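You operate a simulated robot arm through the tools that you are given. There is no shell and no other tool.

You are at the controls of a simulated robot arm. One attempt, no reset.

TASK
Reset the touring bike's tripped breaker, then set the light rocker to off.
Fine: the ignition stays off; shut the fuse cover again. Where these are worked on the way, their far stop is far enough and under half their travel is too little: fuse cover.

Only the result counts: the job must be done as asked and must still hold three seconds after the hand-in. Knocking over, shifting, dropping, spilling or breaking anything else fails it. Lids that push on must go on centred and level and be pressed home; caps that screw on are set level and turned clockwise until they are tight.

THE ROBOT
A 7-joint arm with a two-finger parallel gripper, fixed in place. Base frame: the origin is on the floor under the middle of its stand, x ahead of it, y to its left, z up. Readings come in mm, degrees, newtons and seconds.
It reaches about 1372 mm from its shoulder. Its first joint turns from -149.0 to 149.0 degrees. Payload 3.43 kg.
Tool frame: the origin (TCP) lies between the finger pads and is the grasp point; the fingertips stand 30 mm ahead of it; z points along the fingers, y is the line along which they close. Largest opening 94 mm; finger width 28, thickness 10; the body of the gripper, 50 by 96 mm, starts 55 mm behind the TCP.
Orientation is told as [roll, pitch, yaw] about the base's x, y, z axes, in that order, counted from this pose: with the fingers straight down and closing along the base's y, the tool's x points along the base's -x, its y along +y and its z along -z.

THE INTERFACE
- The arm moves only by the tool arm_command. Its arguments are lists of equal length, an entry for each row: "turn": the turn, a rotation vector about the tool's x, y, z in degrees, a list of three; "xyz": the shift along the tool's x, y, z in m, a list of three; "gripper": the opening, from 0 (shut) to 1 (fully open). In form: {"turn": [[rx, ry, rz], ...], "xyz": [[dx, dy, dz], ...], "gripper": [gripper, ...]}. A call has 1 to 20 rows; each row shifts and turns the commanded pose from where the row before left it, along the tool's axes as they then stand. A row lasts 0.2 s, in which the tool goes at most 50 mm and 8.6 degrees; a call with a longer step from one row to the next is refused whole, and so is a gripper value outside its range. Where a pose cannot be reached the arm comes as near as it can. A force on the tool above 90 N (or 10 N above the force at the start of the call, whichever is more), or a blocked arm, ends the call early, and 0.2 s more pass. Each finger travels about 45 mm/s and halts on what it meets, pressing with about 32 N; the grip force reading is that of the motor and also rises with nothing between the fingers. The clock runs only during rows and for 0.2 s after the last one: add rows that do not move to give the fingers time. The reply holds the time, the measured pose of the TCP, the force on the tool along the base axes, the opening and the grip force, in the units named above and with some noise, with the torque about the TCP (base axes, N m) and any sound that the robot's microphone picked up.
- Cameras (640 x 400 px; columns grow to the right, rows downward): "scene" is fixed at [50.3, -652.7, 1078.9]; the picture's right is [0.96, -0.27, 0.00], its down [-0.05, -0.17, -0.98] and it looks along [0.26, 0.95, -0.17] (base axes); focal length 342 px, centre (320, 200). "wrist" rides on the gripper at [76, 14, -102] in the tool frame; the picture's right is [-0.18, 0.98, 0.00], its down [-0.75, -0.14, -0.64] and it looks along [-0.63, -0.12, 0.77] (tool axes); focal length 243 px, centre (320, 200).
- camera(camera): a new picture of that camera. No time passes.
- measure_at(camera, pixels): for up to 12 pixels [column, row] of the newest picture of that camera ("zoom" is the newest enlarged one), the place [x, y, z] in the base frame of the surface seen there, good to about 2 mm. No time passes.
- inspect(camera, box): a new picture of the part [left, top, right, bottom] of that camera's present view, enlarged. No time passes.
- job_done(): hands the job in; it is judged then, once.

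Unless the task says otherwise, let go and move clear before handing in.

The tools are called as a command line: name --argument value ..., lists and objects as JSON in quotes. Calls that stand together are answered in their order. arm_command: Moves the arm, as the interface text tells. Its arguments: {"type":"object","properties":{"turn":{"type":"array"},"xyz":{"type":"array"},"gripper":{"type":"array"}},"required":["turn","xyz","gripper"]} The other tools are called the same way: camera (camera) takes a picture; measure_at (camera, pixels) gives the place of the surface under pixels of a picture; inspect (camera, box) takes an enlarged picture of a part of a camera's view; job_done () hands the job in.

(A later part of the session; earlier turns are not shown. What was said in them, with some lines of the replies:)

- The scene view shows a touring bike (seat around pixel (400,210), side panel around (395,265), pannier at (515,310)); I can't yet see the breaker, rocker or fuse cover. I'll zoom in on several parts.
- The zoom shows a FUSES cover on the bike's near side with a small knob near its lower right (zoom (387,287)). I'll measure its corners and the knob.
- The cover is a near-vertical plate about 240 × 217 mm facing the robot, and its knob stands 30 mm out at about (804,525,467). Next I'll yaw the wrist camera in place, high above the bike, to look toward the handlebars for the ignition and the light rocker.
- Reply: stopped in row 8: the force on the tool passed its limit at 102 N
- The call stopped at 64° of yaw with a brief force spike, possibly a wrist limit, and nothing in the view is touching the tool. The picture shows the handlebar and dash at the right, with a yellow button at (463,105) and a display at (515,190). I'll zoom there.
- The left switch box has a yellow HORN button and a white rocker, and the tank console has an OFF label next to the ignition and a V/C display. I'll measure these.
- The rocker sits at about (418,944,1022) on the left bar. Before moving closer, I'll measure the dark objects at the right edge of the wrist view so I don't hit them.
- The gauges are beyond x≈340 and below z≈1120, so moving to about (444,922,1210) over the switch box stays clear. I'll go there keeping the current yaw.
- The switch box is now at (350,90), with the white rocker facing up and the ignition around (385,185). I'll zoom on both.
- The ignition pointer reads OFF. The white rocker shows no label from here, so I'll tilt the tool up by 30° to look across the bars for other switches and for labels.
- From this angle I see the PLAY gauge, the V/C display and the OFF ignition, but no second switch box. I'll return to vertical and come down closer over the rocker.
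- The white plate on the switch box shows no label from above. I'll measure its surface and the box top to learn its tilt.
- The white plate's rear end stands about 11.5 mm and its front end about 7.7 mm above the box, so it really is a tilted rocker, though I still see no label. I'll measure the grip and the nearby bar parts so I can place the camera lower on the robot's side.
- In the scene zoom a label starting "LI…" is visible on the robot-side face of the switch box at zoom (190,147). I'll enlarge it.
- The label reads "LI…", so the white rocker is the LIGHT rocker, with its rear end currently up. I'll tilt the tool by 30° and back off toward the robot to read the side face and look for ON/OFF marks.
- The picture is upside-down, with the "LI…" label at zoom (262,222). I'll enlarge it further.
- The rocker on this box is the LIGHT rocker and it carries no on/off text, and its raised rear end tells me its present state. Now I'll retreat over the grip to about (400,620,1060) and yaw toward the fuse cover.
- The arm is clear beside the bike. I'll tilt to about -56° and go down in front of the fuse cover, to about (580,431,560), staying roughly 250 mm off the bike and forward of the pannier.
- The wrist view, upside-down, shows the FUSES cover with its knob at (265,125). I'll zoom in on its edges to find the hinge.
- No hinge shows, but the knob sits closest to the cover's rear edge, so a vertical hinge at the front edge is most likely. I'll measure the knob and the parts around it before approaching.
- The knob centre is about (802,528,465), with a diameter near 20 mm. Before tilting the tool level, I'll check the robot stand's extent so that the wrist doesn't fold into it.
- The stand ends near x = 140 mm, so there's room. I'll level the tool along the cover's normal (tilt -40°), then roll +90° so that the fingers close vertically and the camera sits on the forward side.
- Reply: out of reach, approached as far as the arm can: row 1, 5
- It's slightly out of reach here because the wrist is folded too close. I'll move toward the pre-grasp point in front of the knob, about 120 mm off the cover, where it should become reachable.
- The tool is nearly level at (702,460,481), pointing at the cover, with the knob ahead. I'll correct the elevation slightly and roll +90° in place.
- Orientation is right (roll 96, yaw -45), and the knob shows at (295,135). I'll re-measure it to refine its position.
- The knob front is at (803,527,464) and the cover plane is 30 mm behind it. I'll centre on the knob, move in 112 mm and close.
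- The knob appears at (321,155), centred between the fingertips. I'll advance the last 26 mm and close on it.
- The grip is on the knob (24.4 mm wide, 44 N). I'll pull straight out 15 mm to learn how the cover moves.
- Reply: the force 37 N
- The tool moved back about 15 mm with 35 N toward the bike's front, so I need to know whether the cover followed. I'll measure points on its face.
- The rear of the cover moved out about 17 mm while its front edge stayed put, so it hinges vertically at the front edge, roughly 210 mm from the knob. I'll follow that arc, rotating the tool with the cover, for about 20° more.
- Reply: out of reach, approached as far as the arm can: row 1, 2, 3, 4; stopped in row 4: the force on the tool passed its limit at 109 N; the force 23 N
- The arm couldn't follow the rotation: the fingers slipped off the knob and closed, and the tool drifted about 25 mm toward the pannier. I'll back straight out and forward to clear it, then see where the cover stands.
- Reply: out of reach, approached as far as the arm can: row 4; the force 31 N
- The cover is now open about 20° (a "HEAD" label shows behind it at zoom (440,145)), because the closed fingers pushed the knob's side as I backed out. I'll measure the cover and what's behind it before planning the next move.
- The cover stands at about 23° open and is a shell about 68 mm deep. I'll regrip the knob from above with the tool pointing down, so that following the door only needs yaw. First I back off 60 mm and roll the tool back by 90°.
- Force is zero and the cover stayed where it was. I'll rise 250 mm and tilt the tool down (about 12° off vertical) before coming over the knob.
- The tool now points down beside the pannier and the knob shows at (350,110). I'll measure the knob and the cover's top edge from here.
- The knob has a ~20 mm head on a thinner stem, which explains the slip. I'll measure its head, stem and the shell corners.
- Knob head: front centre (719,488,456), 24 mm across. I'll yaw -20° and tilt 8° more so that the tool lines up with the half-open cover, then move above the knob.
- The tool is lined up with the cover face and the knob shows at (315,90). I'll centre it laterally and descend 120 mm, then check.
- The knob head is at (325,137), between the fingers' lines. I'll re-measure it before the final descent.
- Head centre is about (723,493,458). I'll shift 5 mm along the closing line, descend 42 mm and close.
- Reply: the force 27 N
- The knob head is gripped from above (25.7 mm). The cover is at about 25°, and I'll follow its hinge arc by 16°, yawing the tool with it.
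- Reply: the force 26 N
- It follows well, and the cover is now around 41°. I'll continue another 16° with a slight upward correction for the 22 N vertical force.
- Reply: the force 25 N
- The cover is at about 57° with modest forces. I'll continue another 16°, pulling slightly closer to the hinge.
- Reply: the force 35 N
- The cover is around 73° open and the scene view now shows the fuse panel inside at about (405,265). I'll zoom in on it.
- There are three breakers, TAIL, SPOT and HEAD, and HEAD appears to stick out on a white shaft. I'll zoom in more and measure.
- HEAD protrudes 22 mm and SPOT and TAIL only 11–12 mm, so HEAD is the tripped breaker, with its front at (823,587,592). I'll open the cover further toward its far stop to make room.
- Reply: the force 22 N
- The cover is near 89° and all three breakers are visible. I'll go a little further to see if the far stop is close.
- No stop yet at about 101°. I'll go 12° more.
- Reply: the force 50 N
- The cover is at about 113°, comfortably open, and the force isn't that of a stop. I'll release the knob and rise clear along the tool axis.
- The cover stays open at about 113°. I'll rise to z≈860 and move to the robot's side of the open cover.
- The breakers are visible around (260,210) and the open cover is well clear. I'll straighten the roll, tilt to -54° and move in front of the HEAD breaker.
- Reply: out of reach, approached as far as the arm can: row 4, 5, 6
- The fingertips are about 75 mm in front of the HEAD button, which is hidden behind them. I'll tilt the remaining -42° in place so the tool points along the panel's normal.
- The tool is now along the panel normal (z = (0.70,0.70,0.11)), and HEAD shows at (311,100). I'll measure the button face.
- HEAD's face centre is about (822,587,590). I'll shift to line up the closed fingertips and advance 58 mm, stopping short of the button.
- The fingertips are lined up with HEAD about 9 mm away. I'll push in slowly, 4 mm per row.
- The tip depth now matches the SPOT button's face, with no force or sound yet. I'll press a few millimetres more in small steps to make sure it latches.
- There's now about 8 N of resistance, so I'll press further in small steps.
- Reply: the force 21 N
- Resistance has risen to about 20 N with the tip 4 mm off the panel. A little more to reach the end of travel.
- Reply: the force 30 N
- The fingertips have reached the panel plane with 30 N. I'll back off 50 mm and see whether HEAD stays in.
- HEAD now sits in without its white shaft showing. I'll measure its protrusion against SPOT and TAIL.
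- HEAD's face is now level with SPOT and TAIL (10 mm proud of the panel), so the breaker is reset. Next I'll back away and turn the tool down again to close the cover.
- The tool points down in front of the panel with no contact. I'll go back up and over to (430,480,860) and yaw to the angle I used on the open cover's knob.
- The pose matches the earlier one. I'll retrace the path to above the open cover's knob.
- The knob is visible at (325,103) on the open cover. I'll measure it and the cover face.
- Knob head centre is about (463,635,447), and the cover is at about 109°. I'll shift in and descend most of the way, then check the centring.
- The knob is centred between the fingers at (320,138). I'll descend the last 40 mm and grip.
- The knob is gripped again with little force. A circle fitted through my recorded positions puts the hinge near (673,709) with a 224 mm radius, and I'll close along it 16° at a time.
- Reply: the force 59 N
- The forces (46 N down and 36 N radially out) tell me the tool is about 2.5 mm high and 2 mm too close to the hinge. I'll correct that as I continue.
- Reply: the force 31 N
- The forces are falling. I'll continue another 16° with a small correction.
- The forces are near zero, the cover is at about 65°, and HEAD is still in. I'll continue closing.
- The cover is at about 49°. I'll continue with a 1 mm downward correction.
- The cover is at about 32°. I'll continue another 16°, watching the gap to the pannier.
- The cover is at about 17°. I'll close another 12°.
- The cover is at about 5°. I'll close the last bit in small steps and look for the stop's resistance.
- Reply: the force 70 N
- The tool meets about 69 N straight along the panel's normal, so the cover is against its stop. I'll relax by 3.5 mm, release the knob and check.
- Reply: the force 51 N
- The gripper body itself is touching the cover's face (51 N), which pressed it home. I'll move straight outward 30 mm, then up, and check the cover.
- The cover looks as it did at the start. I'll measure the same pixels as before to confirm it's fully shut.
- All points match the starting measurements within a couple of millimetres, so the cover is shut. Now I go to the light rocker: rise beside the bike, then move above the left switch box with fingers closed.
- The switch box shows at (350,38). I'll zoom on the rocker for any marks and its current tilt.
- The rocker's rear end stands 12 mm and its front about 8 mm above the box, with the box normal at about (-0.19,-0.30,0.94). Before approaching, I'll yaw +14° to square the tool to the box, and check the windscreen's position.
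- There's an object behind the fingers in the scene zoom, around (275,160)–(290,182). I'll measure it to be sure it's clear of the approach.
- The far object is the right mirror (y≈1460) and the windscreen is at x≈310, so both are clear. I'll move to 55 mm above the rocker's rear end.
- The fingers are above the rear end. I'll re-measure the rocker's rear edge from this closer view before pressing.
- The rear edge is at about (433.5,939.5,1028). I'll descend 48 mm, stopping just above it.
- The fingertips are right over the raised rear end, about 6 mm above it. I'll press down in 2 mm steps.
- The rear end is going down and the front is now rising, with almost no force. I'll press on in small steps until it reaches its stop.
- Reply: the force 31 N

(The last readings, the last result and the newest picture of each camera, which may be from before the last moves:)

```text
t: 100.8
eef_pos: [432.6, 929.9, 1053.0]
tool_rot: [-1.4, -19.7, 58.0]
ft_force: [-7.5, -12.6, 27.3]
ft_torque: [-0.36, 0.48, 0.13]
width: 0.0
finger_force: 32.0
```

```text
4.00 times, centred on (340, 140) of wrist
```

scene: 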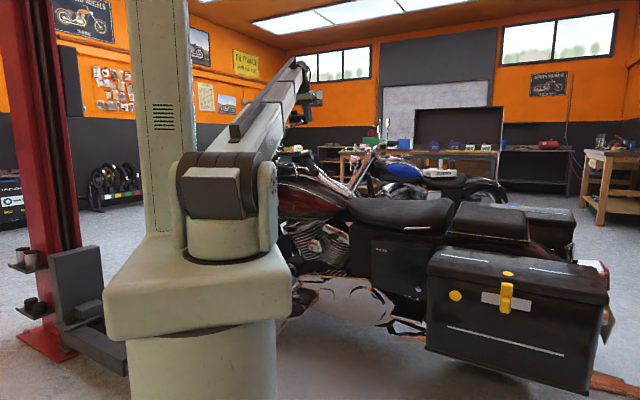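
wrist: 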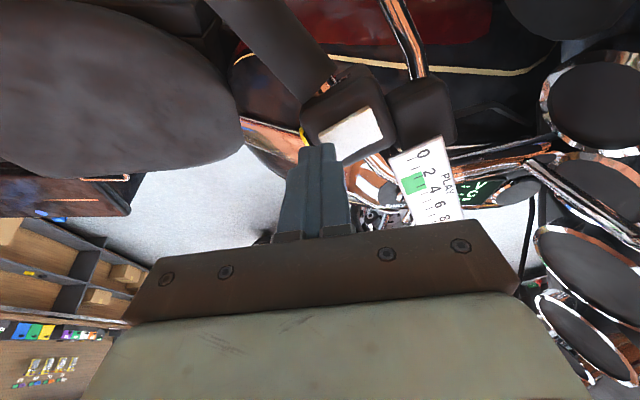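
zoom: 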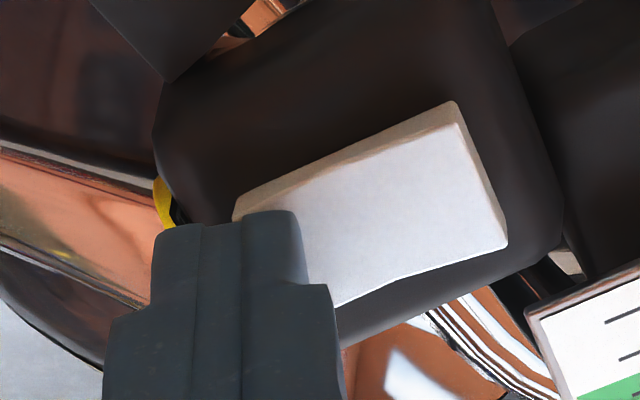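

Resistance is now 31 N with the rocker at its stop and its front end raised. I'll back off along the tool axis and check that it holds.

arm_command --turn '[[0, 0, 0], [0, 0, 0], [0, 0, 0], [0, 0, 0]]' --xyz '[[0, 0, -0.01], [0, 0, -0.025], [0, 0, -0.035], [0, 0, 0]]' --gripper '[0, 0, 0, 0]'

camera --camera "wrist"

inspect --camera "wrist" --box '[310, 70, 390, 140]'

inspect --camera "scene" --box '[295, 130, 345, 180]'

```text
t: 101.8
eef_pos: [418.8, 913.3, 1116.8]
tool_rot: [-1.4, -19.4, 58.2]
ft_force: [0.1, -0.2, 0.4]
ft_torque: [0.0, 0.01, 0.02]
width: 0.0
finger_force: 31.7
```

```text
taken
```

wrist: 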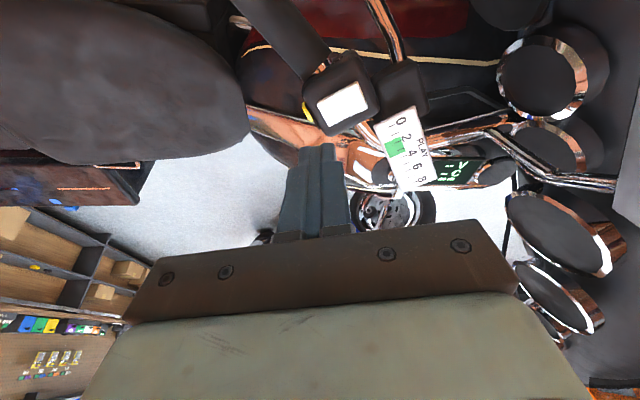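

```text
5.71 times, centred on (350, 105) of wrist
```

zoom: 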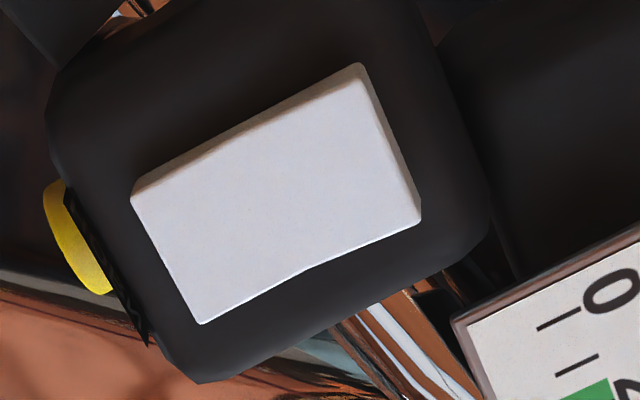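

```text
8.00 times, centred on (320, 155) of scene
```

zoom: 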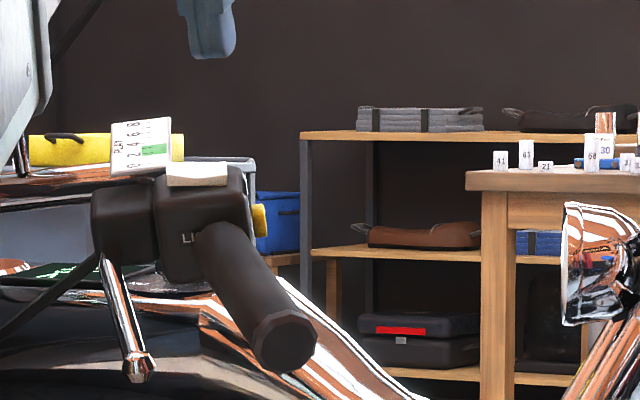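

The rocker stays flipped, with its rear down and front up. I'll measure it to confirm, and check that the ignition still reads OFF.

measure_at --camera "wrist" --pixels '[[330, 109], [341, 123], [352, 88], [365, 107], [345, 106], [336, 115], [358, 97]]'

inspect --camera "wrist" --box '[340, 130, 500, 210]'

inspect --camera "scene" --box '[340, 200, 640, 400]'

```text
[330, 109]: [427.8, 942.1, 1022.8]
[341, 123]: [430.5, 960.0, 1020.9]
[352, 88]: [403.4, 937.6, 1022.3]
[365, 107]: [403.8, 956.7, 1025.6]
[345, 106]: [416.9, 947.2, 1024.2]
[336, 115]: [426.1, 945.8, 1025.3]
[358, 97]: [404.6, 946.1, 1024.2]
```

```text
4.00 times, centred on (420, 170) of wrist
```

zoom: 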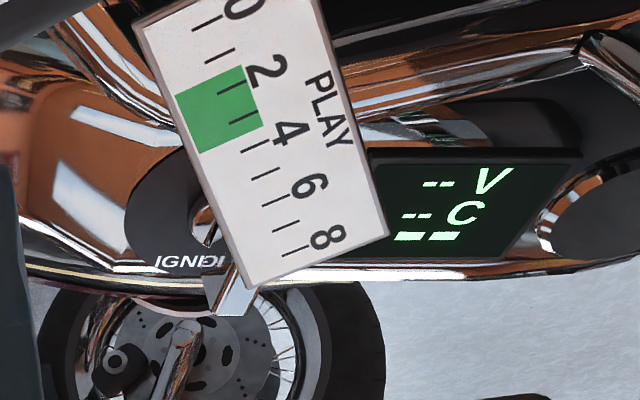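

```text
2.00 times, centred on (490, 300) of scene
```

zoom: 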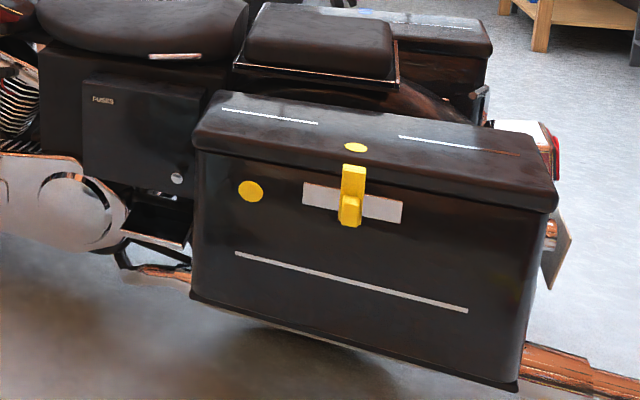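

The rocker's front end is now 12 mm and its rear 8 mm above the box, so it's fully flipped. The cover is shut and the pannier is unchanged. I'll move the arm well clear and take a last look at the ignition and the cover.

arm_command --turn '[[0, 0, 0], [0, 0, 0], [0, 0, 0], [0, 0, 0], [0, 0, 0], [0, 0, 0], [0, 0, 0]]' --xyz '[[0, 0, -0.03], [0.02, -0.0158, -0.0198], [0.02, -0.0158, -0.0198], [0.02, -0.0158, -0.0198], [0.02, -0.0158, -0.0198], [0.02, -0.0158, -0.0198], [0, 0, 0]]' --gripper '[0, 0, 0, 0, 0, 0, 0]'

camera --camera "wrist"

camera --camera "scene"

inspect --camera "wrist" --box '[320, 0, 560, 160]'

```text
t: 103.4
eef_pos: [410.7, 753.6, 1206.2]
tool_rot: [-1.4, -19.4, 58.1]
ft_force: [0.4, 0.0, -0.3]
ft_torque: [-0.01, 0.0, 0.0]
width: 0.3
finger_force: 32.6
```

```text
taken
```

wrist: 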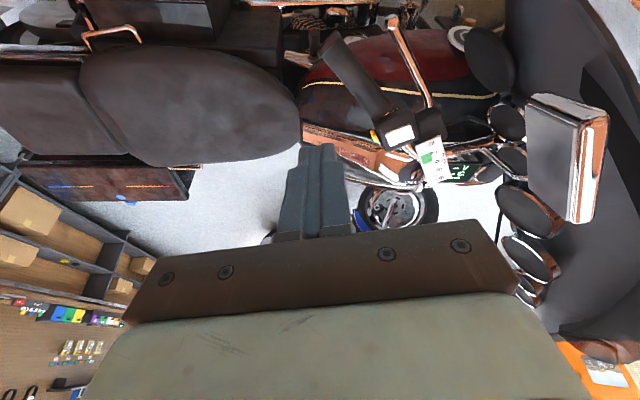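

```text
taken
```

scene: 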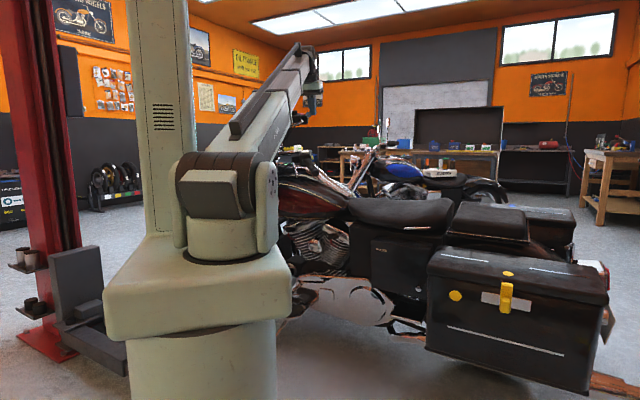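

```text
2.50 times, centred on (440, 80) of wrist
```

zoom: 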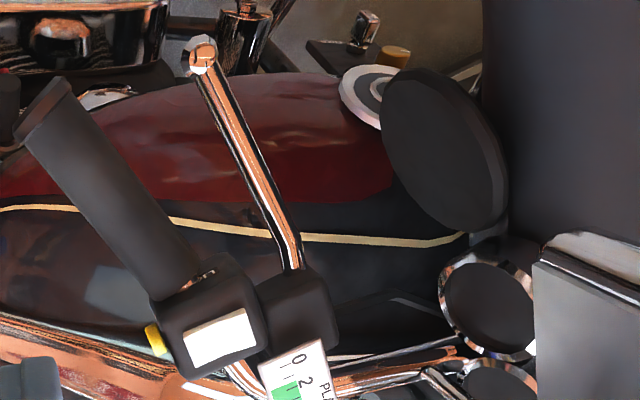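

The arm is clear and everything looks in place. I'll take one last close look at the switch box's label and at the shut cover.

inspect --camera "wrist" --box '[370, 95, 450, 185]'

inspect --camera "scene" --box '[360, 225, 440, 305]'

```text
4.44 times, centred on (410, 140) of wrist
```

zoom: 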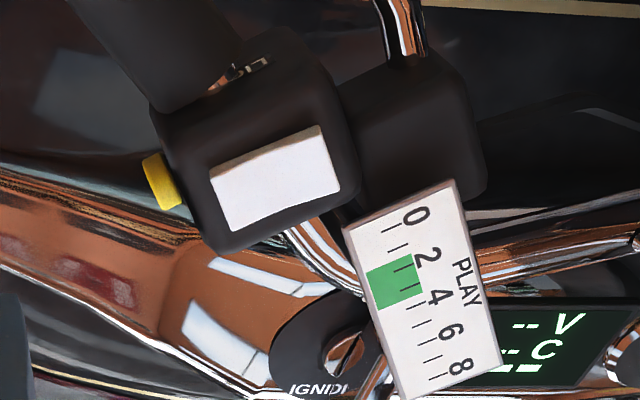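

```text
5.00 times, centred on (400, 265) of scene
```

zoom: 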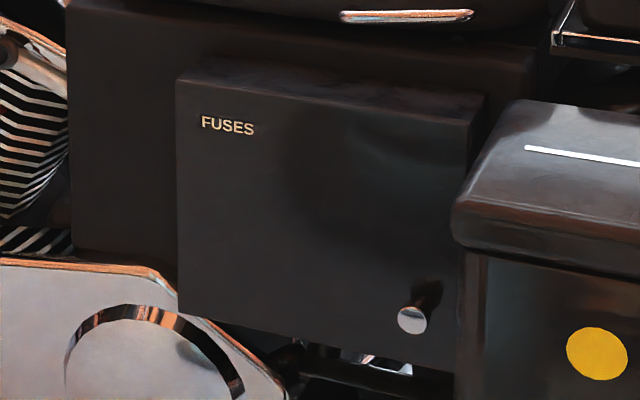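

The HEAD breaker is in, the fuse cover is shut (its pixels match the start), and the LIGHT rocker is flipped and holding. I never touched the ignition, and the arm is clear, so I'm handing in.

job_done

```text
The job is handed in.
```

I reset the HEAD breaker, shut the fuse cover again and flipped the light rocker. I'm not certain which end of the rocker is off, because it has no on/off marks I could see.

- **Breaker:** HEAD was the tripped one, sticking out about 22 mm. After I pushed it in, it stayed level with SPOT and TAIL, about 10 mm out of the panel.
- **Fuse cover:** I opened it to roughly 110°, then closed it against its stop. Points on the closed cover match the starting measurements to within about 2 mm.
- **Light rocker:** The rear end was raised at the start. I pressed it down to its stop, and it stayed there with the front end up. I assumed it started on, so flipping it should be off.
- **Ignition:** I didn't touch it. It read OFF early on. The PLAY gauge hid the OFF mark in my last view, so I didn't re-read it.

**Problems on the way:**
- On the first try at opening the cover, the fingers slipped off the knob and the gripper drifted about 25 mm toward the pannier. A force limit stopped it, and the pannier looked unchanged afterwards.
- An early wrist turn was also stopped by a brief force spike. I saw nothing touching the tool and don't know the cause.

The arm was clear of the bike when I handed in.
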